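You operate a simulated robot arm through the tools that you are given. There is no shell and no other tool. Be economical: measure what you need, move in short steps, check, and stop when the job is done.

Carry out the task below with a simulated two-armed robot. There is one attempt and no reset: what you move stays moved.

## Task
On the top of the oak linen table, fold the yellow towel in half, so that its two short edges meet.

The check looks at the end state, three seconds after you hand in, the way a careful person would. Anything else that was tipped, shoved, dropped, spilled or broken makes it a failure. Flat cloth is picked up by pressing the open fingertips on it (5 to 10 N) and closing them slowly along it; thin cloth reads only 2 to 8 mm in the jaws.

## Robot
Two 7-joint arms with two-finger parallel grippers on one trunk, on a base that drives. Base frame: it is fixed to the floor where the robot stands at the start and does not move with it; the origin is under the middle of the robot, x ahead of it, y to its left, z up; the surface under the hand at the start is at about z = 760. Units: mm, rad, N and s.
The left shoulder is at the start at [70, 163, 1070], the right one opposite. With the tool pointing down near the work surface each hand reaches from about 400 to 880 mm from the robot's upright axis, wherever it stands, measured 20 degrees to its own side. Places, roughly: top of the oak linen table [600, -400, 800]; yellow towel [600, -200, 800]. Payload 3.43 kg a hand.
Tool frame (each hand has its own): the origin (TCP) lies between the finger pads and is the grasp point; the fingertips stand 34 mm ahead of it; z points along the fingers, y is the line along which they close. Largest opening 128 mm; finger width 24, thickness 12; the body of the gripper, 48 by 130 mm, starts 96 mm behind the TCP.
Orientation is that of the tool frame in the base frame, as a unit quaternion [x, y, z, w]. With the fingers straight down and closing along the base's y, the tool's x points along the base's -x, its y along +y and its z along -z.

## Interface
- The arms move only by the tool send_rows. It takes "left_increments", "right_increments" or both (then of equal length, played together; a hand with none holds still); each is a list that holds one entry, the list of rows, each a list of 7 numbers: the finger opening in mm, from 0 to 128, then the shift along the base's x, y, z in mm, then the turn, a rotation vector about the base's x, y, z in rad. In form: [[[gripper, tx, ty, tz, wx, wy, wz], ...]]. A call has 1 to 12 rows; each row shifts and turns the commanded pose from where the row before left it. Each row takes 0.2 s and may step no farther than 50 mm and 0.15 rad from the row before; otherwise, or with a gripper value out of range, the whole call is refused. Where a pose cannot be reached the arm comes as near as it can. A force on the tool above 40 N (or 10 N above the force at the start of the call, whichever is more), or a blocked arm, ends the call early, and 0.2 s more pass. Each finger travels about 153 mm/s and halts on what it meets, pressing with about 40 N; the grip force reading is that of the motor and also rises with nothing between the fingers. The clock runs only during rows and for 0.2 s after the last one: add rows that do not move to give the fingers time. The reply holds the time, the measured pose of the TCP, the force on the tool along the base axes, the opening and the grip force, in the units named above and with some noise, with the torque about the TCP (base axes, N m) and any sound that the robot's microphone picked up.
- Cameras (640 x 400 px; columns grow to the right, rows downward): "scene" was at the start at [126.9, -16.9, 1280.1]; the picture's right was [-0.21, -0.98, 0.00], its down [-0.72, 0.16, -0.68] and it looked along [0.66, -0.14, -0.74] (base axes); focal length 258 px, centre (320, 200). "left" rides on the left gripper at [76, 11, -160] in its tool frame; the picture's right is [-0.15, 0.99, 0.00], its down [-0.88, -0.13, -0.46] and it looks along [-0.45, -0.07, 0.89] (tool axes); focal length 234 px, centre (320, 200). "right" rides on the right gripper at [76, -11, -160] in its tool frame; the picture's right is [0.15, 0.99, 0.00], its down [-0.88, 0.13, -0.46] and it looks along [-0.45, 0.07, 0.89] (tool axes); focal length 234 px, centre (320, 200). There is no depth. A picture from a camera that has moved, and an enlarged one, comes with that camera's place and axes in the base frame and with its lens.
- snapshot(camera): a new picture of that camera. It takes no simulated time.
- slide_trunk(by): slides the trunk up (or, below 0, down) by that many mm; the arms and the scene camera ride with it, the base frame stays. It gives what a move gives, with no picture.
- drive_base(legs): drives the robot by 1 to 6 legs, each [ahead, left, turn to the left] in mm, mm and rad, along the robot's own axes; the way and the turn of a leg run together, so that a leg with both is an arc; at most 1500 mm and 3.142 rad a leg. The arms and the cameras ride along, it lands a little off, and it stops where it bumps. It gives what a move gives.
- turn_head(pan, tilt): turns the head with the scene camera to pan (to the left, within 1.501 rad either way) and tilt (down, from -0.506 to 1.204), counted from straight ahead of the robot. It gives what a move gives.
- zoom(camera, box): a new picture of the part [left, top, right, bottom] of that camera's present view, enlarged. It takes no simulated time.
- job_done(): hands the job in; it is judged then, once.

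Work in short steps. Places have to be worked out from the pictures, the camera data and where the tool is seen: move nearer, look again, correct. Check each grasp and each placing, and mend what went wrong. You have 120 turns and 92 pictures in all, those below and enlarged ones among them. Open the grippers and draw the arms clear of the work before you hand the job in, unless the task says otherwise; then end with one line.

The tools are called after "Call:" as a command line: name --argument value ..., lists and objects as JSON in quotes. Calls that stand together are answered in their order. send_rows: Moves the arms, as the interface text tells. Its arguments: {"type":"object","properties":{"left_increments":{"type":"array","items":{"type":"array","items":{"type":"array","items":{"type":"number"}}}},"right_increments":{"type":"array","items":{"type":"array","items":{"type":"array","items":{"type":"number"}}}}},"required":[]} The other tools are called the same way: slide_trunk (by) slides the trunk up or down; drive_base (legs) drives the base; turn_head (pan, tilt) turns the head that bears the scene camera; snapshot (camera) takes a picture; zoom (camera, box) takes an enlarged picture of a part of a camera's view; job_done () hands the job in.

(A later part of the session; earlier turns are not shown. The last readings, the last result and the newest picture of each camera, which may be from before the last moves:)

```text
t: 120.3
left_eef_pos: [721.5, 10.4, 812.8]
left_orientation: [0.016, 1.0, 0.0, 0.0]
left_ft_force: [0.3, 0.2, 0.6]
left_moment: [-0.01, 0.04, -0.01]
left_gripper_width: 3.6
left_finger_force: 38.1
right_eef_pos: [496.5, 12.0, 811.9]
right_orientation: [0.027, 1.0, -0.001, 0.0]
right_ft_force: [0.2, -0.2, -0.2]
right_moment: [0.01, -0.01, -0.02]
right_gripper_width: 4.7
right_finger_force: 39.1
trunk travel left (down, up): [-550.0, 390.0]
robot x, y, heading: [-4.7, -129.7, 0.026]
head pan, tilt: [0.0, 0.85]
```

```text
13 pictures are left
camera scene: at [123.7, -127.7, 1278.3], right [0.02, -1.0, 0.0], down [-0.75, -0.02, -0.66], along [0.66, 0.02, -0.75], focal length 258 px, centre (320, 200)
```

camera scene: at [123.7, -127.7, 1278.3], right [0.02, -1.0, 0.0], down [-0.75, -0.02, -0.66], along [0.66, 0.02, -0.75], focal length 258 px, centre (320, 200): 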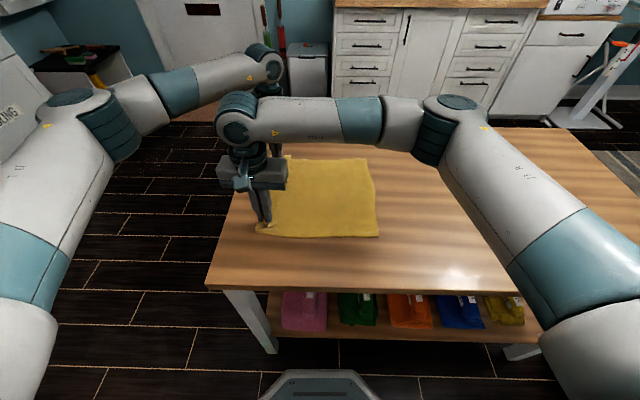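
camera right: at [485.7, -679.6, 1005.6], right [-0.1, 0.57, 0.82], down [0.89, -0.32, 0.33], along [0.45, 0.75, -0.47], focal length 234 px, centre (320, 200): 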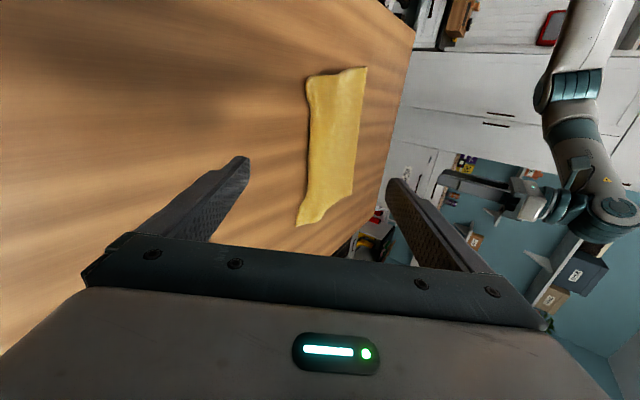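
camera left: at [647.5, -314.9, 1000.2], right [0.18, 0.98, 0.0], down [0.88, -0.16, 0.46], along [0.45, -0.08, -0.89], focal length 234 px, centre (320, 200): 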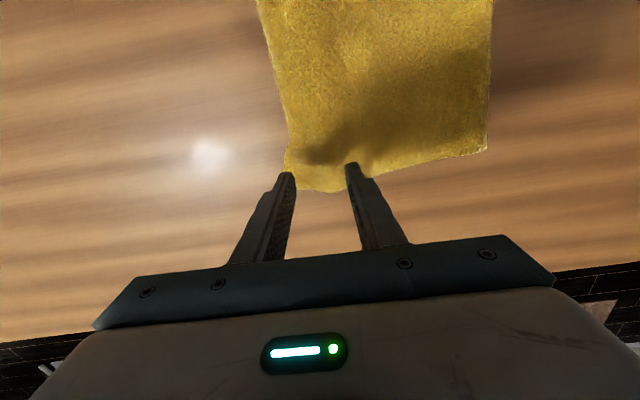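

The towel is laid out flat. I'll release, lift, and check the full outline.

Call:
send_rows --left_increments '[[[0, 0, 0, -3, 0, 0, 0], [6, 0, 0, 0, 0, 0, 0], [14, 0, 0, 0, 0, 0, 0], [24, 0, 0, 0, 0, 0, 0], [36, 0, 0, 1, 0, 0, 0], [44, 0, 0, 8, 0, 0, 0], [44, 0, 0, 20, 0, 0, 0], [44, 10, 10, 30, 0, 0, 0], [44, 20, 20, 35, 0, 0, 0], [44, 30, 20, 30, 0, 0, 0], [44, 30, 20, 20, 0, 0, 0], [44, 0, 0, 0, 0, 0, 0]]]' --right_increments '[[[0, 0, 0, -3, 0, 0, 0], [6, 0, 0, 0, 0, 0, 0], [14, 0, 0, 0, 0, 0, 0], [24, 0, 0, 0, 0, 0, 0], [36, 0, 0, 1, 0, 0, 0], [44, 0, 0, 8, 0, 0, 0], [44, 0, 0, 20, 0, 0, 0], [44, 0, -10, 35, 0, 0, 0], [44, 0, -30, 35, 0, 0, 0], [44, 0, -40, 25, 0, 0, 0], [44, 0, -45, 0, 0, 0, 0], [44, 0, -45, 0, 0, 0, 0]]]'

Call:
snapshot --camera "scene"

```text
t: 123.0
left_eef_pos: [810.2, 82.1, 955.5]
left_orientation: [0.018, 1.0, 0.002, 0.0]
left_ft_force: [-0.4, 0.2, 1.2]
left_moment: [0.0, 0.0, -0.01]
left_gripper_width: 43.6
left_finger_force: 0.0
right_eef_pos: [495.8, -161.2, 934.2]
right_orientation: [0.026, 1.0, -0.001, 0.0]
right_ft_force: [-0.5, 0.2, -0.1]
right_moment: [-0.02, 0.01, 0.01]
right_gripper_width: 43.8
right_finger_force: 0.2
trunk travel left (down, up): [-550.0, 390.0]
robot x, y, heading: [-7.1, -130.2, 0.025]
head pan, tilt: [0.0, 0.85]
```

```text
12 pictures are left
camera scene: at [123.3, -128.3, 1278.4], right [0.02, -1.0, 0.0], down [-0.75, -0.02, -0.66], along [0.66, 0.02, -0.75], focal length 258 px, centre (320, 200)
```

scene: 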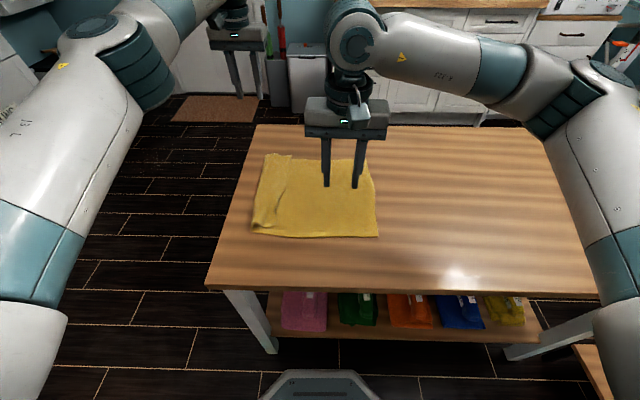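

The outline is about 310 mm long instead of 400, so part of the near edge is doubled. I'll zoom in on it.

Call:
zoom --camera "scene" --box '[240, 140, 390, 250]'

```text
3.64 times, centred on (315, 195) of scene
camera zoom: at [123.3, -128.3, 1278.4], right [0.02, -1.0, 0.0], down [-0.75, -0.02, -0.66], along [0.66, 0.02, -0.75], focal length 938 px, centre (338, 218)
```

zoom: 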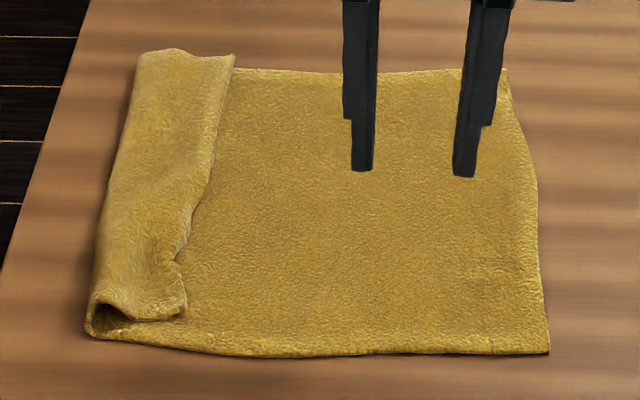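

Good news: the flap is folded over on top, its free edge at y≈−16 to −22, with the layer below flat out to y≈−257. It's a fold already begun, so I can pinch this flap edge and carry it to −257. I'll bring both hands over it.

Call:
send_rows --left_increments '[[[44, -15, -12, 0, 0, 0, 0], [44, -15, -12, 0, 0, 0, 0], [44, -15, -12, -5, 0, 0, 0], [44, -15, -12, -15, 0, 0, 0], [44, -15, -12, -20, 0, 0, 0], [44, -11, -12, -20, 0, 0, 0], [36, 0, -8, -20, 0, 0, 0], [36, 0, 0, -20, 0, 0, 0], [36, 0, 0, -17, 0, 0, 0], [36, 0, 0, 0, 0, 0, 0]]]' --right_increments '[[[44, 7, 20, 0, 0, 0, 0], [44, 0, 25, 0, 0, 0, 0], [44, 0, 25, 0, 0, 0, 0], [44, 0, 25, 0, 0, 0, 0], [44, 0, 25, -10, 0, 0, 0], [44, 0, 25, -15, 0, 0, 0], [36, 0, 22, -20, 0, 0, 0], [36, 0, 0, -20, 0, 0, 0], [36, 0, 0, -20, 0, 0, 0], [36, 0, 0, -10, 0, 0, 0]]]'

Call:
zoom --camera "right" --box '[180, 20, 460, 230]'

Call:
zoom --camera "left" --box '[180, 20, 460, 230]'

```text
t: 125.2
left_eef_pos: [727.7, 1.8, 835.5]
left_orientation: [0.018, 1.0, 0.001, 0.0]
left_ft_force: [0.0, 0.1, 0.4]
left_moment: [0.0, -0.02, -0.01]
left_gripper_width: 36.0
left_finger_force: 0.1
right_eef_pos: [504.8, 9.6, 838.9]
right_orientation: [0.027, 1.0, -0.001, 0.0]
right_ft_force: [0.7, -0.2, 0.0]
right_moment: [0.01, -0.01, -0.02]
right_gripper_width: 36.0
right_finger_force: 0.1
trunk travel left (down, up): [-550.0, 390.0]
robot x, y, heading: [2.2, -131.9, 0.027]
head pan, tilt: [0.0, 0.85]
```

```text
1.90 times, centred on (320, 125) of right
camera zoom: at [428.4, 0.9, 998.9], right [-0.09, 1.0, 0.0], down [0.89, 0.08, 0.46], along [0.45, 0.04, -0.89], focal length 446 px, centre (320, 343)
```

zoom: 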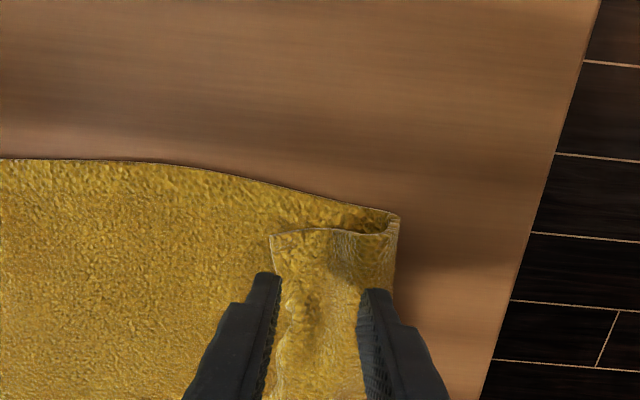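

```text
1.90 times, centred on (320, 125) of left
camera zoom: at [650.6, 17.0, 994.6], right [0.18, 0.98, 0.0], down [0.88, -0.16, 0.46], along [0.45, -0.08, -0.89], focal length 446 px, centre (320, 343)
```

zoom: 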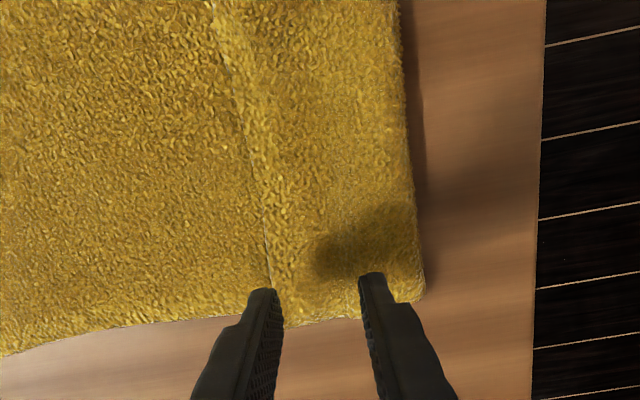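

Both are well placed over the flap. I'll shift the left +6 mm and lower to contact.

Call:
send_rows --left_increments '[[[36, 0, 3, -10, 0, 0, 0], [36, 0, 3, -10, 0, 0, 0], [36, 0, 0, -6, 0, 0, 0], [36, 0, 0, -3, 0, 0, 0], [36, 0, 0, -1.5, 0, 0, 0], [36, 0, 0, 0, 0, 0, 0]]]' --right_increments '[[[36, 0, 0, -10, 0, 0, 0], [36, 0, 0, -12, 0, 0, 0], [36, 0, 0, -7, 0, 0, 0], [36, 0, 0, -3, 0, 0, 0], [36, 0, 0, -1.5, 0, 0, 0], [36, 0, 0, 0, 0, 0, 0]]]'

```text
t: 126.5
left_eef_pos: [724.3, 7.0, 805.3]
left_orientation: [0.017, 1.0, 0.001, -0.001]
left_ft_force: [0.8, -0.5, 0.6]
left_moment: [-0.02, 0.0, 0.02]
left_gripper_width: 36.1
left_finger_force: 0.1
right_eef_pos: [503.0, 8.6, 804.8]
right_orientation: [0.028, 1.0, -0.001, 0.0]
right_ft_force: [0.0, 1.4, 0.7]
right_moment: [0.02, 0.0, 0.01]
right_gripper_width: 36.0
right_finger_force: 0.1
trunk travel left (down, up): [-550.0, 390.0]
robot x, y, heading: [-5.1, -135.0, 0.023]
head pan, tilt: [0.0, 0.85]
```

In very light contact. I'll press about 2.5 mm more and close slowly with slight easing, the same recipe that took only the top layer before.

Call:
send_rows --left_increments '[[[36, 0, 0, -1.5, 0, 0, 0], [36, 0, 0, -1, 0, 0, 0], [32, 0, 0, 0, 0, 0, 0], [28, 0, 0, 0, 0, 0, 0], [24, 0, 0, 0, 0, 0, 0], [20, 0, 0, 0.5, 0, 0, 0], [16, 0, 0, 0.5, 0, 0, 0], [12, 0, 0, 0.5, 0, 0, 0], [8, 0, 0, 0.5, 0, 0, 0], [4, 0, 0, 0.5, 0, 0, 0], [0, 0, 0, 0, 0, 0, 0], [0, 0, 0, 0, 0, 0, 0]]]' --right_increments '[[[36, 0, 0, -1.5, 0, 0, 0], [36, 0, 0, -1, 0, 0, 0], [32, 0, 0, 0, 0, 0, 0], [28, 0, 0, 0, 0, 0, 0], [24, 0, 0, 0, 0, 0, 0], [20, 0, 0, 0.5, 0, 0, 0], [16, 0, 0, 0.5, 0, 0, 0], [12, 0, 0, 0.5, 0, 0, 0], [8, 0, 0, 0.5, 0, 0, 0], [4, 0, 0, 0.5, 0, 0, 0], [0, 0, 0, 0, 0, 0, 0], [0, 0, 0, 0, 0, 0, 0]]]'

```text
t: 129.2
left_eef_pos: [724.1, 6.5, 802.9]
left_orientation: [0.017, 1.0, 0.001, 0.0]
left_ft_force: [-0.7, -0.1, 0.1]
left_moment: [-0.03, 0.0, 0.0]
left_gripper_width: 6.9
left_finger_force: 39.4
right_eef_pos: [502.9, 8.2, 804.6]
right_orientation: [0.027, 1.0, -0.001, 0.0]
right_ft_force: [0.9, 0.8, 0.2]
right_moment: [0.01, -0.01, 0.01]
right_gripper_width: 8.1
right_finger_force: 40.1
trunk travel left (down, up): [-550.0, 390.0]
robot x, y, heading: [-3.4, -133.4, 0.023]
head pan, tilt: [0.0, 0.85]
```

Readings are 6.9 and 8.1 mm, thicker than before. I'll lift 35 mm and check with one picture.

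Call:
send_rows --left_increments '[[[0, 0, 0, 8, 0, 0, 0], [0, 0, -2, 10, 0, 0, 0], [0, 0, -4, 10, 0, 0, 0], [0, 0, -4, 10, 0, 0, 0], [0, 0, 0, 0, 0, 0, 0]]]' --right_increments '[[[0, 0, 0, 8, 0, 0, 0], [0, 0, -2, 10, 0, 0, 0], [0, 0, -4, 10, 0, 0, 0], [0, 0, -4, 10, 0, 0, 0], [0, 0, 0, 0, 0, 0, 0]]]'

Call:
zoom --camera "right" --box '[180, 20, 460, 230]'

```text
t: 130.3
left_eef_pos: [724.2, -4.0, 844.2]
left_orientation: [0.017, 1.0, 0.002, 0.0]
left_ft_force: [-0.8, -0.4, -0.6]
left_moment: [0.0, 0.02, -0.02]
left_gripper_width: 6.5
left_finger_force: 40.0
right_eef_pos: [503.9, -1.3, 841.3]
right_orientation: [0.027, 1.0, 0.0, -0.001]
right_ft_force: [0.2, 0.5, -0.2]
right_moment: [0.02, -0.03, -0.04]
right_gripper_width: 8.1
right_finger_force: 40.0
trunk travel left (down, up): [-550.0, 390.0]
robot x, y, heading: [-3.8, -127.1, 0.023]
head pan, tilt: [0.0, 0.85]
```

```text
1.90 times, centred on (320, 125) of right
camera zoom: at [428.3, -8.4, 1001.7], right [-0.09, 1.0, 0.0], down [0.89, 0.08, 0.45], along [0.45, 0.04, -0.89], focal length 446 px, centre (320, 343)
```

zoom: 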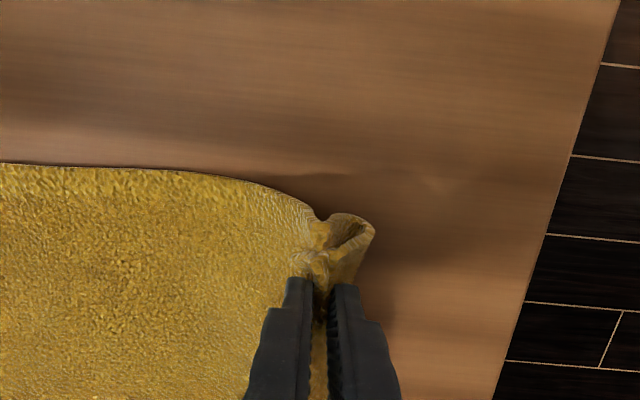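

The pinch took the bottom layer too. I'll set it back down, open, and raise the tips slightly to try again higher.

Call:
send_rows --left_increments '[[[0, 0, 4, -12, 0, 0, 0], [0, 0, 4, -12, 0, 0, 0], [0, 0, 2, -12, 0, 0, 0], [6, 0, 0, -1, 0, 0, 0], [16, 0, 0, 0, 0, 0, 0], [28, 0, 0, 0, 0, 0, 0], [40, 0, 0, 0, 0, 0, 0], [48, 0, 0, 4, 0, 0, 0], [48, 0, 0, 20, 0, 0, 0], [48, 0, 0, 20, 0, 0, 0], [48, 0, 0, 0, 0, 0, 0]]]' --right_increments '[[[0, 0, 4, -12, 0, 0, 0], [0, 0, 4, -12, 0, 0, 0], [0, 0, 2, -12, 0, 0, 0], [6, 0, 0, -1, 0, 0, 0], [16, 0, 0, 0, 0, 0, 0], [28, 0, 0, 0, 0, 0, 0], [40, 0, 0, 0, 0, 0, 0], [48, 0, 0, 4, 0, 0, 0], [48, 0, 0, 20, 0, 0, 0], [48, 0, 0, 20, 0, 0, 0], [48, 0, 0, 0, 0, 0, 0]]]'

Call:
zoom --camera "right" --box '[160, 0, 480, 240]'

```text
t: 132.8
left_eef_pos: [725.9, 7.0, 850.2]
left_orientation: [0.018, 1.0, 0.0, 0.0]
left_ft_force: [0.1, 0.1, -0.6]
left_moment: [0.01, 0.01, 0.02]
left_gripper_width: 48.2
left_finger_force: 0.0
right_eef_pos: [502.8, 9.1, 851.6]
right_orientation: [0.027, 1.0, 0.0, -0.001]
right_ft_force: [0.2, -1.3, -0.7]
right_moment: [0.01, 0.01, 0.0]
right_gripper_width: 47.9
right_finger_force: 0.1
trunk travel left (down, up): [-550.0, 390.0]
robot x, y, heading: [-3.3, -130.5, 0.022]
head pan, tilt: [0.0, 0.85]
```

```text
1.67 times, centred on (320, 120) of right
camera zoom: at [426.6, 0.8, 1010.7], right [-0.09, 1.0, 0.0], down [0.89, 0.08, 0.45], along [0.45, 0.04, -0.89], focal length 390 px, centre (320, 333)
```

zoom: 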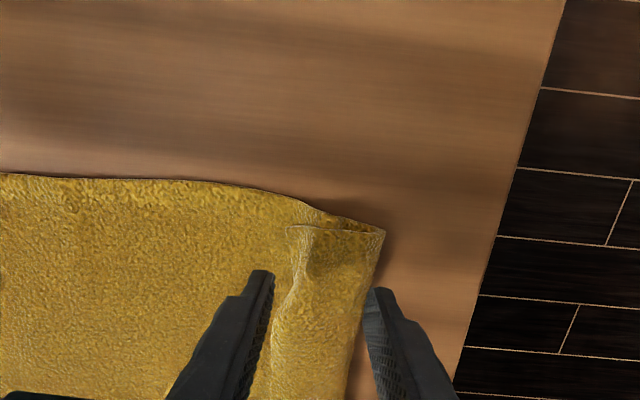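

The flap (from y≈−14 to +45) is flat again. I'll retry with the tips starting at light contact and rising a bit more while closing.

Call:
send_rows --left_increments '[[[40, 0, 1, -20, 0, 0, 0], [40, 0, 0, -15, 0, 0, 0], [40, 0, 0, -7, 0, 0, 0], [40, 0, 0, -2, 0, 0, 0], [40, 0, 0, 0, 0, 0, 0]]]' --right_increments '[[[40, 0, 3, -20, 0, 0, 0], [40, 0, 0, -15, 0, 0, 0], [40, 0, 0, -8, 0, 0, 0], [40, 0, 0, -3, 0, 0, 0], [40, 0, 0, 0, 0, 0, 0]]]'

```text
t: 133.9
left_eef_pos: [724.0, 8.7, 806.0]
left_orientation: [0.017, 1.0, 0.001, 0.0]
left_ft_force: [-0.6, 0.0, 0.4]
left_moment: [-0.05, -0.03, 0.0]
left_gripper_width: 40.1
left_finger_force: 0.1
right_eef_pos: [502.8, 11.9, 804.0]
right_orientation: [0.027, 1.0, -0.001, -0.001]
right_ft_force: [0.4, 0.4, 2.7]
right_moment: [0.05, 0.0, 0.02]
right_gripper_width: 39.7
right_finger_force: 0.0
trunk travel left (down, up): [-550.0, 390.0]
robot x, y, heading: [-2.7, -128.8, 0.029]
head pan, tilt: [0.0, 0.85]
```

The right is at 2.7 N. I'll lower the left 2 mm, then close both while easing up.

Call:
send_rows --left_increments '[[[40, 0, 0, -2, 0, 0, 0], [36, 0, 0, -0.5, 0, 0, 0], [32, 0, 0, 0, 0, 0, 0], [28, 0, 0, 0.4, 0, 0, 0], [24, 0, 0, 0.5, 0, 0, 0], [20, 0, 0, 0.6, 0, 0, 0], [16, 0, 0, 0.7, 0, 0, 0], [12, 0, 0, 0.7, 0, 0, 0], [8, 0, 0, 0.7, 0, 0, 0], [4, 0, 0, 0.5, 0, 0, 0], [0, 0, 0, 0, 0, 0, 0], [0, 0, 0, 0, 0, 0, 0]]]' --right_increments '[[[40, 0, 0, 0, 0, 0, 0], [36, 0, 0, -0.5, 0, 0, 0], [32, 0, 0, 0, 0, 0, 0], [28, 0, 0, 0.4, 0, 0, 0], [24, 0, 0, 0.5, 0, 0, 0], [20, 0, 0, 0.6, 0, 0, 0], [16, 0, 0, 0.7, 0, 0, 0], [12, 0, 0, 0.7, 0, 0, 0], [8, 0, 0, 0.7, 0, 0, 0], [4, 0, 0, 0.5, 0, 0, 0], [0, 0, 0, 0, 0, 0, 0], [0, 0, 0, 0, 0, 0, 0]]]'

```text
t: 136.6
left_eef_pos: [724.9, 9.3, 808.0]
left_orientation: [0.018, 1.0, 0.0, -0.001]
left_ft_force: [-1.3, 0.2, 0.2]
left_moment: [0.04, 0.04, 0.02]
left_gripper_width: 9.6
left_finger_force: 39.7
right_eef_pos: [504.0, 10.5, 808.5]
right_orientation: [0.027, 1.0, -0.001, 0.0]
right_ft_force: [0.2, -0.5, 0.7]
right_moment: [0.05, 0.02, -0.02]
right_gripper_width: 8.3
right_finger_force: 40.5
trunk travel left (down, up): [-550.0, 390.0]
robot x, y, heading: [-3.9, -130.8, 0.024]
head pan, tilt: [0.0, 0.85]
```

The pinch still takes both layers because the loop is too near. A better approach is to grip the other short edge, a single layer at y≈−257, and raise the trunk so the whole towel hangs and the flap falls open, then fold it while lowering. I'll release here first and reposition.

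Call:
send_rows --left_increments '[[[8, 0, 0, -3, 0, 0, 0], [20, 0, 0, 0, 0, 0, 0], [34, 0, 0, 0, 0, 0, 0], [46, 0, 0, 3, 0, 0, 0], [46, 0, 0, 20, 0, 0, 0], [46, 0, 0, 30, 0, 0, 0], [46, 0, -10, 30, 0, 0, 0], [46, 0, -25, 10, 0, 0, 0], [46, 0, -25, 0, 0, 0, 0], [46, 0, -25, 0, 0, 0, 0], [46, 0, -25, 0, 0, 0, 0], [46, 0, -25, 0, 0, 0, 0]]]' --right_increments '[[[8, 0, 0, -3, 0, 0, 0], [20, 0, 0, 0, 0, 0, 0], [34, 0, 0, 0, 0, 0, 0], [46, 0, 0, 3, 0, 0, 0], [46, 0, 0, 20, 0, 0, 0], [46, 0, 0, 30, 0, 0, 0], [46, 0, -10, 30, 0, 0, 0], [46, 0, -25, 10, 0, 0, 0], [46, 0, -25, 0, 0, 0, 0], [46, 0, -25, 0, 0, 0, 0], [46, 0, -25, 0, 0, 0, 0], [46, 0, -25, 0, 0, 0, 0]]]'

Call:
drive_base --legs '[[0, -70, 0]]'

Call:
snapshot --camera "scene"

```text
t: 139.2
left_eef_pos: [724.1, -130.2, 896.7]
left_orientation: [0.017, 1.0, 0.003, 0.0]
left_ft_force: [-0.6, -0.2, 0.2]
left_moment: [0.03, 0.03, -0.03]
left_gripper_width: 46.2
left_finger_force: 0.0
right_eef_pos: [504.9, -126.4, 896.6]
right_orientation: [0.026, 1.0, 0.001, 0.0]
right_ft_force: [-0.2, 0.7, -0.3]
right_moment: [0.06, -0.02, 0.0]
right_gripper_width: 46.1
right_finger_force: 0.2
trunk travel left (down, up): [-550.0, 390.0]
robot x, y, heading: [-2.7, -130.0, 0.026]
head pan, tilt: [0.0, 0.85]
```

```text
t: 140.2
left_eef_pos: [727.7, -200.5, 897.7]
left_orientation: [0.018, 1.0, 0.001, 0.0]
left_ft_force: [0.8, -0.7, -0.6]
left_moment: [0.0, 0.0, 0.06]
left_gripper_width: 46.2
left_finger_force: 0.1
right_eef_pos: [507.7, -195.9, 896.1]
right_orientation: [0.028, 1.0, -0.001, -0.001]
right_ft_force: [-0.6, -0.3, -0.5]
right_moment: [0.02, -0.02, 0.0]
right_gripper_width: 45.9
right_finger_force: 0.0
trunk travel left (down, up): [-550.0, 390.0]
robot x, y, heading: [-3.7, -200.9, 0.025]
head pan, tilt: [0.0, 0.85]
```

```text
6 pictures are left
camera scene: at [125.5, -199.3, 1278.3], right [0.02, -1.0, 0.0], down [-0.75, -0.02, -0.66], along [0.66, 0.02, -0.75], focal length 258 px, centre (320, 200)
```

scene: 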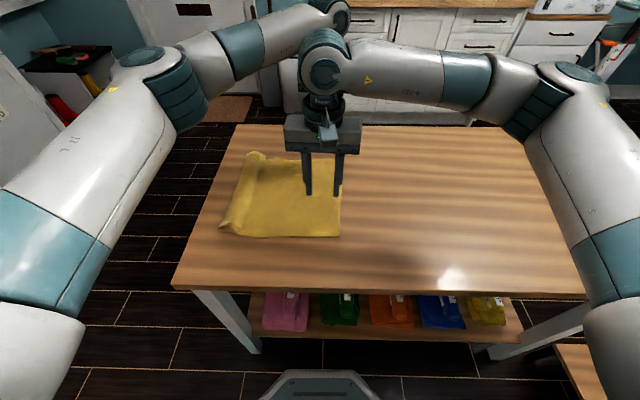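

The single-layer short edge lies at y≈−236 (near) to about −248 (far). I'll lower both hands to straddle it, with the outer finger on the −y side, and verify with the wrist cameras.

Call:
send_rows --left_increments '[[[36, -2, -9, -10, 0, 0, 0], [36, -2, -9, -15, 0, 0, 0], [36, -2, -9, -15, 0, 0, 0], [36, 0, -8, -15, 0, 0, 0], [36, 0, 0, -15, 0, 0, 0], [36, 0, 0, 0, 0, 0, 0]]]' --right_increments '[[[36, -5, -7, -10, 0, 0, 0], [36, -5, -7, -15, 0, 0, 0], [36, -5, -7, -15, 0, 0, 0], [36, -5, -6, -15, 0, 0, 0], [36, 0, 0, -15, 0, 0, 0], [36, 0, 0, 0, 0, 0, 0]]]'

Call:
snapshot --camera "left"

Call:
snapshot --camera "right"

```text
t: 141.6
left_eef_pos: [720.5, -234.7, 826.8]
left_orientation: [0.019, 1.0, 0.001, 0.001]
left_ft_force: [0.6, 0.6, 0.4]
left_moment: [0.01, -0.03, 0.0]
left_gripper_width: 36.2
left_finger_force: 0.0
right_eef_pos: [487.4, -224.2, 825.5]
right_orientation: [0.027, 1.0, -0.001, 0.0]
right_ft_force: [0.1, -0.4, 0.5]
right_moment: [0.0, 0.02, 0.02]
right_gripper_width: 36.3
right_finger_force: 0.1
trunk travel left (down, up): [-550.0, 390.0]
robot x, y, heading: [-2.1, -206.3, 0.02]
head pan, tilt: [0.0, 0.85]
```

```text
5 pictures are left
camera left: at [644.2, -218.6, 986.0], right [0.18, 0.98, 0.0], down [0.87, -0.16, 0.46], along [0.45, -0.08, -0.89], focal length 234 px, centre (320, 200)
```

left: 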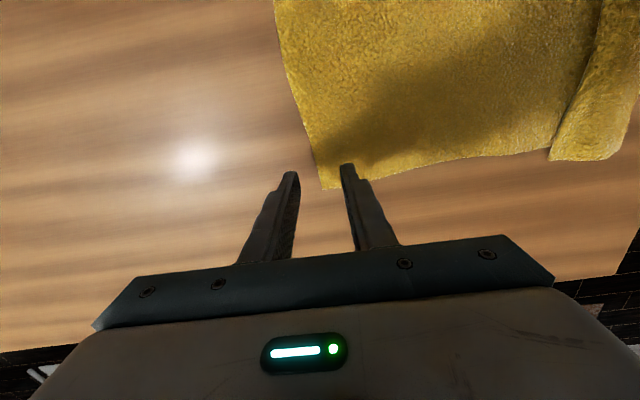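

```text
4 pictures are left
camera right: at [411.2, -231.2, 985.7], right [-0.09, 1.0, 0.0], down [0.89, 0.08, 0.46], along [0.45, 0.04, -0.89], focal length 234 px, centre (320, 200)
```

right: 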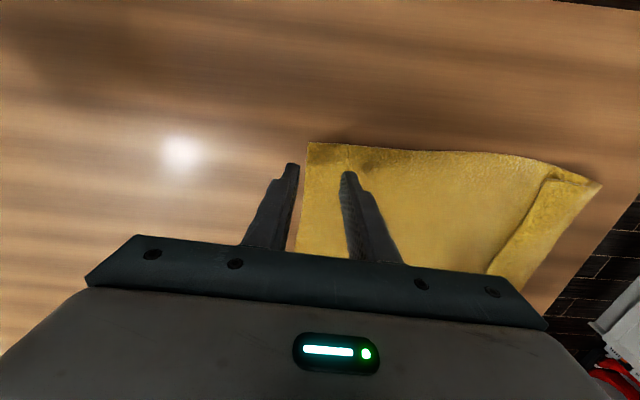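

The edge is at y≈−237 at the left hand and −240 at the right. I'll adjust to straddle it with a 30 mm opening (shorter lip) and lower to contact.

Call:
send_rows --left_increments '[[[30, 0, 4, -8, 0, 0, 0], [30, 0, 4, -8, 0, 0, 0], [30, 0, 0, -6, 0, 0, 0], [30, 0, 0, -4, 0, 0, 0], [30, 0, 0, -2, 0, 0, 0], [30, 0, 0, -1, 0, 0, 0], [30, 0, 0, 0, 0, 0, 0]]]' --right_increments '[[[30, 0, -3, -8, 0, 0, 0], [30, 0, -3, -8, 0, 0, 0], [30, 0, 0, -6, 0, 0, 0], [30, 0, 0, -3, 0, 0, 0], [30, 0, 0, -2, 0, 0, 0], [30, 0, 0, -1, 0, 0, 0], [30, 0, 0, 0, 0, 0, 0]]]'

```text
t: 143.2
left_eef_pos: [719.4, -225.6, 798.5]
left_orientation: [0.018, 1.0, 0.0, 0.0]
left_ft_force: [-0.1, -0.1, 0.4]
left_moment: [-0.01, 0.0, 0.0]
left_gripper_width: 29.7
left_finger_force: 0.0
right_eef_pos: [487.5, -227.6, 798.6]
right_orientation: [0.027, 1.0, -0.001, 0.001]
right_ft_force: [0.5, -0.3, 1.4]
right_moment: [0.05, 0.02, -0.02]
right_gripper_width: 30.2
right_finger_force: 0.4
trunk travel left (down, up): [-550.0, 390.0]
robot x, y, heading: [-1.1, -201.7, 0.02]
head pan, tilt: [0.0, 0.85]
```

Near contact. I'll go down in small steps.

Call:
send_rows --left_increments '[[[30, 0, -1, -1, 0, 0, 0], [30, 0, 0, -1, 0, 0, 0], [30, 0, 0, -0.7, 0, 0, 0], [30, 0, 0, 0, 0, 0, 0]]]' --right_increments '[[[30, 0, -2, -1, 0, 0, 0], [30, 0, 0, -0.7, 0, 0, 0], [30, 0, 0, 0, 0, 0, 0], [30, 0, 0, 0, 0, 0, 0]]]'

```text
t: 144.2
left_eef_pos: [720.7, -226.0, 797.2]
left_orientation: [0.019, 1.0, 0.001, 0.001]
left_ft_force: [-0.2, 0.5, 6.5]
left_moment: [0.1, -0.06, -0.01]
left_gripper_width: 29.9
left_finger_force: 0.0
right_eef_pos: [486.8, -229.1, 797.7]
right_orientation: [0.027, 1.0, -0.001, 0.0]
right_ft_force: [0.6, 0.6, 2.6]
right_moment: [0.05, 0.0, -0.02]
right_gripper_width: 30.3
right_finger_force: 0.0
trunk travel left (down, up): [-550.0, 390.0]
robot x, y, heading: [-2.8, -205.1, 0.025]
head pan, tilt: [0.0, 0.85]
```

Left reads 6.5 N, right 2.6 N. I'll press about 1 mm more (right 1.3) and close slowly.

Call:
send_rows --left_increments '[[[30, 0, 0, -0.5, 0, 0, 0], [27, 0, 0, 0, 0, 0, 0], [24, 0, 0, 0, 0, 0, 0], [21, 0, 0, 0, 0, 0, 0], [18, 0, 0, 0, 0, 0, 0], [15, 0, 0, 0, 0, 0, 0], [12, 0, 0, 0, 0, 0, 0], [9, 0, 0, 0, 0, 0, 0], [6, 0, 0, 0, 0, 0, 0], [3, 0, 0, 0, 0, 0, 0], [0, 0, 0, 0, 0, 0, 0], [0, 0, 0, 0, 0, 0, 0]]]' --right_increments '[[[30, 0, 0, -1.3, 0, 0, 0], [27, 0, 0, 0, 0, 0, 0], [24, 0, 0, 0, 0, 0, 0], [21, 0, 0, 0, 0, 0, 0], [18, 0, 0, 0, 0, 0, 0], [15, 0, 0, 0, 0, 0, 0], [12, 0, 0, 0, 0, 0, 0], [9, 0, 0, 0, 0, 0, 0], [6, 0, 0, 0, 0, 0, 0], [3, 0, 0, 0, 0, 0, 0], [0, 0, 0, 0, 0, 0, 0], [0, 0, 0, 0, 0, 0, 0]]]'

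```text
t: 146.8
left_eef_pos: [718.9, -226.6, 796.4]
left_orientation: [0.018, 1.0, 0.001, 0.001]
left_ft_force: [0.3, 4.4, 18.5]
left_moment: [0.25, -0.04, -0.01]
left_gripper_width: 3.7
left_finger_force: 38.0
right_eef_pos: [486.0, -228.8, 798.2]
right_orientation: [0.027, 1.0, 0.0, 0.001]
right_ft_force: [1.2, 0.6, 1.4]
right_moment: [-0.02, -0.05, 0.02]
right_gripper_width: 3.3
right_finger_force: 38.1
trunk travel left (down, up): [-550.0, 390.0]
robot x, y, heading: [0.2, -200.8, 0.018]
head pan, tilt: [0.0, 0.85]
```

Both hold (3.7 and 3.3 mm). Now I'll lift with the arms, then the trunk, so the whole towel hangs and the flap opens.

Call:
send_rows --left_increments '[[[0, 0, 0, 8, 0, 0, 0], [0, 0, 0, 12, 0, 0, 0], [0, 0, 0, 15, 0, 0, 0], [0, 0, 0, 15, 0, 0, 0], [0, 0, 0, 0, 0, 0, 0]]]' --right_increments '[[[0, 0, 0, 8, 0, 0, 0], [0, 0, 0, 12, 0, 0, 0], [0, 0, 0, 15, 0, 0, 0], [0, 0, 0, 15, 0, 0, 0], [0, 0, 0, 0, 0, 0, 0]]]'

Call:
slide_trunk --by 370

Call:
snapshot --camera "scene"

```text
t: 148.0
left_eef_pos: [722.8, -226.3, 844.5]
left_orientation: [0.018, 1.0, 0.001, 0.0]
left_ft_force: [-0.7, 0.8, 0.4]
left_moment: [-0.03, 0.02, 0.01]
left_gripper_width: 3.8
left_finger_force: 38.0
right_eef_pos: [488.7, -228.3, 844.9]
right_orientation: [0.027, 1.0, -0.001, -0.001]
right_ft_force: [1.0, 0.7, 0.0]
right_moment: [0.0, 0.01, 0.03]
right_gripper_width: 3.4
right_finger_force: 37.7
trunk travel left (down, up): [-550.0, 390.0]
robot x, y, heading: [-2.9, -199.3, 0.024]
head pan, tilt: [0.0, 0.85]
```

```text
t: 151.6
left_eef_pos: [722.4, -226.1, 1213.8]
left_orientation: [0.018, 1.0, 0.002, -0.001]
left_ft_force: [0.0, -0.7, -0.3]
left_moment: [0.03, 0.05, 0.02]
left_gripper_width: 3.6
left_finger_force: 38.0
right_eef_pos: [487.2, -229.2, 1215.1]
right_orientation: [0.027, 1.0, -0.002, 0.0]
right_ft_force: [0.0, -0.5, -0.5]
right_moment: [-0.04, -0.01, -0.01]
right_gripper_width: 3.8
right_finger_force: 38.1
trunk travel left (down, up): [-920.0, 20.0]
robot x, y, heading: [-2.2, -202.5, 0.022]
head pan, tilt: [0.0, 0.85]
```

```text
3 pictures are left
camera scene: at [125.7, -198.1, 1648.3], right [0.02, -1.0, 0.0], down [-0.75, -0.02, -0.66], along [0.66, 0.02, -0.75], focal length 258 px, centre (320, 200)
```

scene: 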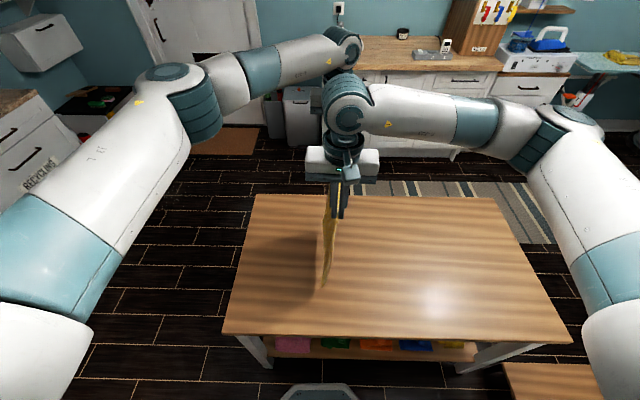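

The towel hangs straight with the flap open and its lower edge just about at the table near y≈−200. I'll lower it in small alternating steps, trunk down and hands +y, so the lower half lays out toward +y.

Call:
slide_trunk --by -28

Call:
send_rows --left_increments '[[[0, 0, 7, 0, 0, 0, 0], [0, 0, 8, 0, 0, 0, 0]]]' --right_increments '[[[0, 0, 8, 0, 0, 0, 0], [0, 0, 10, 0, 0, 0, 0]]]'

Call:
slide_trunk --by -35

Call:
send_rows --left_increments '[[[0, 0, 12, 0, 0, 0, 0], [0, 0, 12, 0, 0, 0, 0], [0, 0, 11, 0, 0, 0, 0]]]' --right_increments '[[[0, 0, 12, 0, 0, 0, 0], [0, 0, 12, 0, 0, 0, 0], [0, 0, 11, 0, 0, 0, 0]]]'

Call:
slide_trunk --by -35

Call:
send_rows --left_increments '[[[0, 0, 12, 0, 0, 0, 0], [0, 0, 12, 0, 0, 0, 0], [0, 0, 11, 0, 0, 0, 0]]]' --right_increments '[[[0, 0, 12, 0, 0, 0, 0], [0, 0, 12, 0, 0, 0, 0], [0, 0, 11, 0, 0, 0, 0]]]'

Call:
slide_trunk --by -35

Call:
send_rows --left_increments '[[[0, 0, 12, 0, 0, 0, 0], [0, 0, 12, 0, 0, 0, 0], [0, 0, 11, 0, 0, 0, 0]]]' --right_increments '[[[0, 0, 12, 0, 0, 0, 0], [0, 0, 12, 0, 0, 0, 0], [0, 0, 11, 0, 0, 0, 0]]]'

```text
t: 152.3
left_eef_pos: [721.3, -225.6, 1185.3]
left_orientation: [0.018, 1.0, 0.001, 0.0]
left_ft_force: [-0.6, -0.5, 0.7]
left_moment: [0.03, 0.04, 0.04]
left_gripper_width: 3.5
left_finger_force: 38.5
right_eef_pos: [487.6, -229.4, 1188.6]
right_orientation: [0.027, 1.0, -0.002, 0.0]
right_ft_force: [0.0, 1.0, -0.2]
right_moment: [-0.03, -0.01, 0.01]
right_gripper_width: 3.6
right_finger_force: 38.1
trunk travel left (down, up): [-892.0, 48.0]
robot x, y, heading: [-2.6, -200.3, 0.024]
head pan, tilt: [0.0, 0.85]
```

```text
t: 152.9
left_eef_pos: [722.3, -208.7, 1184.7]
left_orientation: [0.018, 1.0, 0.001, 0.001]
left_ft_force: [-1.6, 0.9, -0.1]
left_moment: [-0.02, 0.05, 0.03]
left_gripper_width: 3.7
left_finger_force: 38.3
right_eef_pos: [488.3, -210.2, 1187.8]
right_orientation: [0.028, 1.0, -0.002, 0.0]
right_ft_force: [1.3, 0.1, 0.2]
right_moment: [-0.03, 0.01, -0.04]
right_gripper_width: 3.4
right_finger_force: 38.2
trunk travel left (down, up): [-892.0, 48.0]
robot x, y, heading: [-3.5, -203.5, 0.025]
head pan, tilt: [0.0, 0.85]
```

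```text
t: 153.7
left_eef_pos: [721.7, -210.4, 1151.1]
left_orientation: [0.018, 1.0, 0.0, 0.0]
left_ft_force: [-1.1, -1.2, -0.3]
left_moment: [0.01, 0.05, -0.01]
left_gripper_width: 3.9
left_finger_force: 38.1
right_eef_pos: [486.5, -211.1, 1153.0]
right_orientation: [0.028, 1.0, -0.001, 0.0]
right_ft_force: [1.3, -0.5, -0.5]
right_moment: [-0.04, -0.03, 0.0]
right_gripper_width: 3.6
right_finger_force: 38.2
trunk travel left (down, up): [-857.0, 83.0]
robot x, y, heading: [-2.0, -200.5, 0.02]
head pan, tilt: [0.0, 0.85]
```

```text
t: 154.5
left_eef_pos: [722.5, -175.2, 1152.7]
left_orientation: [0.018, 1.0, 0.001, 0.0]
left_ft_force: [-0.7, -1.1, -0.8]
left_moment: [-0.01, 0.02, -0.01]
left_gripper_width: 3.8
left_finger_force: 38.6
right_eef_pos: [484.7, -175.6, 1150.5]
right_orientation: [0.027, 1.0, -0.003, 0.001]
right_ft_force: [0.2, -0.1, 0.4]
right_moment: [-0.02, -0.06, -0.01]
right_gripper_width: 3.6
right_finger_force: 38.1
trunk travel left (down, up): [-857.0, 83.0]
robot x, y, heading: [-1.2, -197.2, 0.026]
head pan, tilt: [0.0, 0.85]
```

```text
t: 155.3
left_eef_pos: [721.6, -177.0, 1116.0]
left_orientation: [0.019, 1.0, 0.001, 0.0]
left_ft_force: [-1.5, -1.0, -0.4]
left_moment: [0.01, -0.02, -0.01]
left_gripper_width: 3.5
left_finger_force: 38.5
right_eef_pos: [485.8, -175.6, 1115.5]
right_orientation: [0.027, 1.0, 0.0, 0.0]
right_ft_force: [1.0, 0.0, 0.6]
right_moment: [-0.03, -0.02, 0.01]
right_gripper_width: 4.1
right_finger_force: 37.9
trunk travel left (down, up): [-822.0, 118.0]
robot x, y, heading: [-0.4, -200.7, 0.023]
head pan, tilt: [0.0, 0.85]
```

```text
t: 156.1
left_eef_pos: [721.4, -139.1, 1116.0]
left_orientation: [0.019, 1.0, 0.001, 0.0]
left_ft_force: [-0.1, -0.1, 0.1]
left_moment: [0.0, -0.01, 0.02]
left_gripper_width: 3.8
left_finger_force: 38.1
right_eef_pos: [487.2, -142.1, 1116.2]
right_orientation: [0.028, 1.0, -0.001, 0.0]
right_ft_force: [0.4, -0.3, 0.3]
right_moment: [0.0, 0.0, 0.01]
right_gripper_width: 3.4
right_finger_force: 38.0
trunk travel left (down, up): [-822.0, 118.0]
robot x, y, heading: [-0.6, -198.6, 0.024]
head pan, tilt: [0.0, 0.85]
```

```text
t: 156.8
left_eef_pos: [720.9, -139.3, 1080.6]
left_orientation: [0.018, 1.0, 0.001, 0.0]
left_ft_force: [0.2, -0.5, -0.3]
left_moment: [0.01, 0.03, 0.01]
left_gripper_width: 3.6
left_finger_force: 38.3
right_eef_pos: [486.4, -142.7, 1079.9]
right_orientation: [0.027, 1.0, -0.002, 0.001]
right_ft_force: [0.4, 0.0, -1.0]
right_moment: [-0.04, -0.01, -0.01]
right_gripper_width: 3.3
right_finger_force: 37.8
trunk travel left (down, up): [-787.0, 153.0]
robot x, y, heading: [-0.7, -201.0, 0.023]
head pan, tilt: [0.0, 0.85]
```

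```text
t: 157.7
left_eef_pos: [719.9, -103.2, 1080.0]
left_orientation: [0.018, 1.0, 0.001, 0.0]
left_ft_force: [-1.2, 0.4, -0.3]
left_moment: [0.0, 0.01, 0.01]
left_gripper_width: 3.7
left_finger_force: 38.5
right_eef_pos: [487.2, -107.5, 1079.8]
right_orientation: [0.027, 1.0, -0.001, 0.0]
right_ft_force: [-0.2, -0.6, -0.4]
right_moment: [-0.04, 0.0, -0.03]
right_gripper_width: 3.3
right_finger_force: 38.4
trunk travel left (down, up): [-787.0, 153.0]
robot x, y, heading: [-3.9, -199.3, 0.026]
head pan, tilt: [0.0, 0.85]
```

The height is now about 283 mm at y≈−105, as planned. I'll continue with three more steps, using base moves for +y.

Call:
slide_trunk --by -35

Call:
drive_base --legs '[[0, 35, 0]]'

Call:
slide_trunk --by -35

Call:
drive_base --legs '[[0, 35, 0]]'

Call:
slide_trunk --by -35

Call:
snapshot --camera "scene"

```text
t: 158.4
left_eef_pos: [719.5, -103.4, 1045.2]
left_orientation: [0.018, 1.0, 0.001, 0.001]
left_ft_force: [-0.2, 0.1, -0.5]
left_moment: [0.0, 0.0, 0.0]
left_gripper_width: 3.6
left_finger_force: 38.0
right_eef_pos: [486.5, -108.3, 1045.7]
right_orientation: [0.027, 1.0, -0.001, 0.0]
right_ft_force: [0.0, -0.1, -0.4]
right_moment: [-0.04, 0.0, 0.0]
right_gripper_width: 3.5
right_finger_force: 38.2
trunk travel left (down, up): [-752.0, 188.0]
robot x, y, heading: [0.5, -200.2, 0.023]
head pan, tilt: [0.0, 0.85]
```

```text
t: 159.3
left_eef_pos: [719.3, -74.6, 1045.0]
left_orientation: [0.018, 1.0, 0.002, 0.0]
left_ft_force: [0.5, -0.1, 0.1]
left_moment: [0.05, 0.02, -0.03]
left_gripper_width: 3.4
left_finger_force: 38.5
right_eef_pos: [487.5, -77.8, 1045.2]
right_orientation: [0.029, 1.0, 0.001, -0.001]
right_ft_force: [0.4, -0.7, -1.0]
right_moment: [0.04, -0.02, 0.0]
right_gripper_width: 3.5
right_finger_force: 37.9
trunk travel left (down, up): [-752.0, 188.0]
robot x, y, heading: [-1.6, -163.4, 0.024]
head pan, tilt: [0.0, 0.85]
```

```text
t: 160.1
left_eef_pos: [717.8, -70.4, 1010.5]
left_orientation: [0.019, 1.0, 0.001, 0.0]
left_ft_force: [0.3, 0.1, 0.0]
left_moment: [-0.02, -0.01, 0.01]
left_gripper_width: 3.8
left_finger_force: 37.7
right_eef_pos: [485.8, -74.6, 1010.0]
right_orientation: [0.028, 1.0, -0.001, 0.001]
right_ft_force: [0.4, 0.4, 0.2]
right_moment: [-0.01, -0.06, -0.02]
right_gripper_width: 3.4
right_finger_force: 38.4
trunk travel left (down, up): [-717.0, 223.0]
robot x, y, heading: [-3.9, -164.4, 0.019]
head pan, tilt: [0.0, 0.85]
```

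```text
t: 160.9
left_eef_pos: [718.4, -42.3, 1010.5]
left_orientation: [0.02, 1.0, 0.003, 0.0]
left_ft_force: [-0.1, 0.0, 0.1]
left_moment: [0.02, 0.01, 0.03]
left_gripper_width: 3.7
left_finger_force: 37.9
right_eef_pos: [485.7, -44.5, 1011.1]
right_orientation: [0.029, 1.0, 0.0, 0.0]
right_ft_force: [0.6, -0.6, 0.7]
right_moment: [0.03, 0.0, -0.01]
right_gripper_width: 3.6
right_finger_force: 38.5
trunk travel left (down, up): [-717.0, 223.0]
robot x, y, heading: [-5.6, -134.9, 0.021]
head pan, tilt: [0.0, 0.85]
```

```text
t: 161.7
left_eef_pos: [718.7, -39.0, 975.9]
left_orientation: [0.02, 1.0, 0.0, 0.001]
left_ft_force: [-0.1, 0.1, 0.5]
left_moment: [0.02, -0.02, -0.01]
left_gripper_width: 3.6
left_finger_force: 37.9
right_eef_pos: [485.7, -41.4, 975.3]
right_orientation: [0.029, 1.0, -0.002, -0.001]
right_ft_force: [0.4, -0.6, -0.1]
right_moment: [-0.07, -0.02, 0.02]
right_gripper_width: 3.7
right_finger_force: 38.3
trunk travel left (down, up): [-682.0, 258.0]
robot x, y, heading: [-2.9, -133.0, 0.022]
head pan, tilt: [0.0, 0.85]
```

```text
2 pictures are left
camera scene: at [123.3, -129.6, 1410.4], right [0.02, -1.0, 0.0], down [-0.75, -0.02, -0.66], along [0.66, 0.01, -0.75], focal length 258 px, centre (320, 200)
```

scene: 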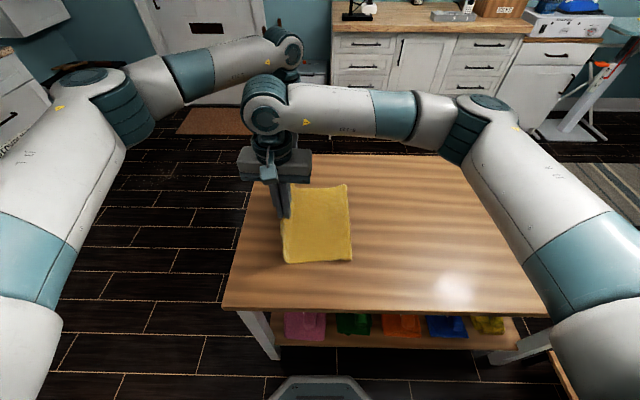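

The lower half lies flat with its short edge at y≈−214 at both corners. Allowing for a lip of about 30 mm, the held edge must be set down with the pinch at y≈−184. I'll bring it over in low, slack steps so the crease stays put.

Call:
slide_trunk --by -40

Call:
send_rows --left_increments '[[[0, 0, -14, 0, 0, 0, 0], [0, 0, -14, 0, 0, 0, 0], [0, 0, -14, 0, 0, 0, 0]]]' --right_increments '[[[0, 0, -14, 0, 0, 0, 0], [0, 0, -14, 0, 0, 0, 0], [0, 0, -12, 0, 0, 0, 0]]]'

Call:
slide_trunk --by -25

Call:
send_rows --left_increments '[[[0, 0, -13, 0, 0, 0, 0], [0, 0, -13, 0, 0, 0, 0], [0, 0, -13, 0, 0, 0, 0]]]' --right_increments '[[[0, 0, -13, 0, 0, 0, 0], [0, 0, -13, 0, 0, 0, 0], [0, 0, -13, 0, 0, 0, 0]]]'

Call:
slide_trunk --by -35

Call:
send_rows --left_increments '[[[0, 0, -10, 0, 0, 0, 0], [0, 0, -10, 0, 0, 0, 0], [0, 0, -10, 0, 0, 0, 0]]]' --right_increments '[[[0, 0, -10, 0, 0, 0, 0], [0, 0, -10, 0, 0, 0, 0], [0, 0, -10, 0, 0, 0, 0]]]'

Call:
slide_trunk --by -32

```text
t: 162.6
left_eef_pos: [719.0, -38.6, 935.7]
left_orientation: [0.021, 1.0, 0.001, 0.001]
left_ft_force: [-0.5, -0.7, -0.8]
left_moment: [-0.02, 0.0, -0.03]
left_gripper_width: 3.7
left_finger_force: 38.6
right_eef_pos: [487.5, -43.1, 935.6]
right_orientation: [0.03, 1.0, -0.001, 0.0]
right_ft_force: [-0.5, -0.7, -0.5]
right_moment: [-0.02, -0.01, 0.01]
right_gripper_width: 3.6
right_finger_force: 38.3
trunk travel left (down, up): [-642.0, 298.0]
robot x, y, heading: [-5.3, -134.6, 0.024]
head pan, tilt: [0.0, 0.85]
```

```text
t: 163.4
left_eef_pos: [720.5, -83.0, 934.0]
left_orientation: [0.02, 1.0, 0.001, 0.0]
left_ft_force: [-0.6, 0.7, -1.1]
left_moment: [-0.01, 0.02, 0.0]
left_gripper_width: 3.8
left_finger_force: 38.3
right_eef_pos: [484.8, -82.3, 936.4]
right_orientation: [0.03, 1.0, -0.001, -0.001]
right_ft_force: [1.9, 0.2, 0.6]
right_moment: [0.0, 0.01, -0.01]
right_gripper_width: 3.4
right_finger_force: 38.4
trunk travel left (down, up): [-642.0, 298.0]
robot x, y, heading: [-1.5, -131.2, 0.023]
head pan, tilt: [0.0, 0.85]
```

```text
t: 164.1
left_eef_pos: [719.1, -82.7, 910.8]
left_orientation: [0.021, 1.0, 0.0, 0.0]
left_ft_force: [-0.2, -0.8, 0.7]
left_moment: [-0.04, 0.0, 0.0]
left_gripper_width: 3.6
left_finger_force: 38.3
right_eef_pos: [485.2, -81.2, 911.2]
right_orientation: [0.03, 1.0, -0.001, 0.0]
right_ft_force: [-0.6, 0.3, -0.8]
right_moment: [-0.02, 0.02, -0.01]
right_gripper_width: 3.7
right_finger_force: 37.9
trunk travel left (down, up): [-617.0, 323.0]
robot x, y, heading: [-5.9, -136.3, 0.019]
head pan, tilt: [0.0, 0.85]
```

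```text
t: 164.9
left_eef_pos: [720.7, -121.0, 911.6]
left_orientation: [0.021, 1.0, 0.001, -0.001]
left_ft_force: [-0.9, -0.2, 0.5]
left_moment: [0.03, 0.02, 0.0]
left_gripper_width: 4.0
left_finger_force: 38.6
right_eef_pos: [486.9, -122.5, 910.8]
right_orientation: [0.03, 1.0, -0.001, 0.0]
right_ft_force: [0.4, 0.1, -0.1]
right_moment: [-0.01, -0.02, 0.01]
right_gripper_width: 3.3
right_finger_force: 37.9
trunk travel left (down, up): [-617.0, 323.0]
robot x, y, heading: [-3.3, -132.5, 0.026]
head pan, tilt: [0.0, 0.85]
```

```text
t: 165.7
left_eef_pos: [720.1, -121.3, 875.7]
left_orientation: [0.021, 1.0, 0.001, 0.001]
left_ft_force: [-1.2, -1.0, -0.8]
left_moment: [-0.04, 0.04, 0.01]
left_gripper_width: 3.6
left_finger_force: 38.0
right_eef_pos: [485.7, -121.6, 875.5]
right_orientation: [0.029, 1.0, -0.001, 0.0]
right_ft_force: [1.4, 0.8, -0.3]
right_moment: [-0.02, -0.04, -0.01]
right_gripper_width: 3.5
right_finger_force: 38.5
trunk travel left (down, up): [-582.0, 358.0]
robot x, y, heading: [-6.5, -132.1, 0.024]
head pan, tilt: [0.0, 0.85]
```

```text
t: 166.5
left_eef_pos: [721.5, -151.2, 876.3]
left_orientation: [0.021, 1.0, 0.001, 0.001]
left_ft_force: [-1.3, 0.5, -0.5]
left_moment: [0.03, 0.01, 0.01]
left_gripper_width: 3.8
left_finger_force: 38.7
right_eef_pos: [485.6, -152.0, 874.8]
right_orientation: [0.03, 1.0, -0.002, 0.001]
right_ft_force: [1.9, 0.3, -0.6]
right_moment: [-0.01, -0.05, 0.01]
right_gripper_width: 3.1
right_finger_force: 38.5
trunk travel left (down, up): [-582.0, 358.0]
robot x, y, heading: [-4.1, -134.8, 0.02]
head pan, tilt: [0.0, 0.85]
```

```text
t: 167.2
left_eef_pos: [721.7, -151.6, 844.3]
left_orientation: [0.021, 1.0, 0.0, 0.002]
left_ft_force: [-1.4, -0.3, 0.0]
left_moment: [0.03, 0.01, 0.0]
left_gripper_width: 4.0
left_finger_force: 37.8
right_eef_pos: [485.5, -151.2, 842.9]
right_orientation: [0.03, 1.0, -0.001, 0.0]
right_ft_force: [1.4, -1.4, -0.5]
right_moment: [-0.02, -0.04, 0.0]
right_gripper_width: 3.5
right_finger_force: 37.9
trunk travel left (down, up): [-550.0, 390.0]
robot x, y, heading: [-2.9, -133.7, 0.016]
head pan, tilt: [0.0, 0.85]
```

Everything is going as planned, now about 47 mm up at y≈−151. I'll finish the approach to y≈−184 and look once with the right wrist camera before releasing.

Call:
send_rows --left_increments '[[[0, 0, -10, -10, 0, 0, 0], [0, 0, -9, -10, 0, 0, 0], [0, 0, -8, -9, 0, 0, 0], [0, 0, -5, -6, 0, 0, 0], [0, 0, 0, 0, 0, 0, 0]]]' --right_increments '[[[0, 0, -10, -10, 0, 0, 0], [0, 0, -10, -10, 0, 0, 0], [0, 0, -8, -8, 0, 0, 0], [0, 0, -5, -5, 0, 0, 0], [0, 0, 0, 0, 0, 0, 0]]]'

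Call:
snapshot --camera "right"

```text
t: 168.4
left_eef_pos: [721.1, -183.8, 809.2]
left_orientation: [0.021, 1.0, 0.001, 0.001]
left_ft_force: [-0.6, 0.9, 1.0]
left_moment: [0.01, 0.02, -0.01]
left_gripper_width: 3.8
left_finger_force: 38.1
right_eef_pos: [487.4, -185.1, 811.5]
right_orientation: [0.03, 1.0, -0.001, 0.0]
right_ft_force: [1.5, 0.0, 0.7]
right_moment: [0.02, -0.01, -0.01]
right_gripper_width: 3.3
right_finger_force: 37.7
trunk travel left (down, up): [-550.0, 390.0]
robot x, y, heading: [-5.9, -133.2, 0.021]
head pan, tilt: [0.0, 0.85]
```

```text
1 pictures are left
camera right: at [411.3, -193.1, 969.6], right [-0.09, 1.0, 0.0], down [0.89, 0.08, 0.46], along [0.45, 0.04, -0.89], focal length 234 px, centre (320, 200)
```

right: 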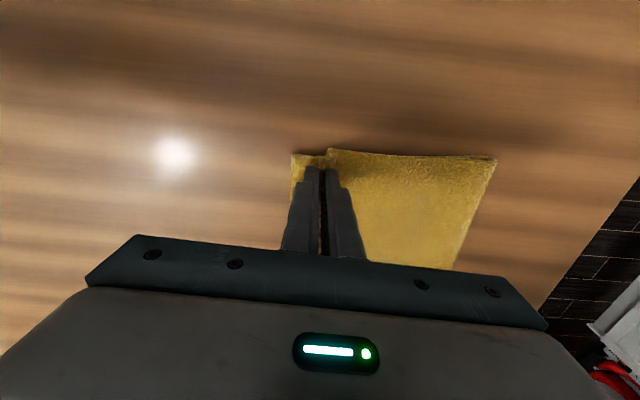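

The bottom corner is at y≈−214, the crease at about −30, and the pinch 29 mm inside the bottom edge, which matches the lip. I'll lower slightly, open slowly, and lift straight up.

Call:
send_rows --left_increments '[[[0, 0, 1, -2, 0, 0, 0], [4, 0, 0, 0, 0, 0, 0], [8, 0, 0, 1, 0, 0, 0], [14, 0, 0, 0, 0, 0, 0], [20, 0, 0, 0, 0, 0, 0], [26, 0, 0, 0, 0, 0, 0], [32, 0, 0, 1, 0, 0, 0], [34, 0, 0, 8, 0, 0, 0], [34, 0, 0, 15, 0, 0, 0], [34, 0, 0, 25, 0, 0, 0], [34, 0, 0, 30, 0, 0, 0], [34, 0, 0, 30, 0, 0, 0]]]' --right_increments '[[[0, 0, 1, -3, 0, 0, 0], [4, 0, 0, 0, 0, 0, 0], [8, 0, 0, 1, 0, 0, 0], [14, 0, 0, 0, 0, 0, 0], [20, 0, 0, 0, 0, 0, 0], [26, 0, 0, 0, 0, 0, 0], [32, 0, 0, 1, 0, 0, 0], [34, 0, 0, 8, 0, 0, 0], [34, 0, 0, 15, 0, 0, 0], [34, 0, 0, 25, 0, 0, 0], [34, 0, 0, 30, 0, 0, 0], [34, 0, 0, 30, 0, 0, 0]]]'

```text
t: 171.0
left_eef_pos: [723.0, -182.8, 919.1]
left_orientation: [0.021, 1.0, 0.001, 0.0]
left_ft_force: [-0.7, -0.4, -0.5]
left_moment: [0.01, 0.0, 0.0]
left_gripper_width: 34.1
left_finger_force: 0.0
right_eef_pos: [485.2, -185.6, 915.7]
right_orientation: [0.03, 1.0, -0.002, 0.001]
right_ft_force: [-0.4, -0.2, -0.1]
right_moment: [0.0, 0.01, 0.0]
right_gripper_width: 34.1
right_finger_force: 0.0
trunk travel left (down, up): [-550.0, 390.0]
robot x, y, heading: [0.4, -133.9, 0.019]
head pan, tilt: [0.0, 0.85]
```

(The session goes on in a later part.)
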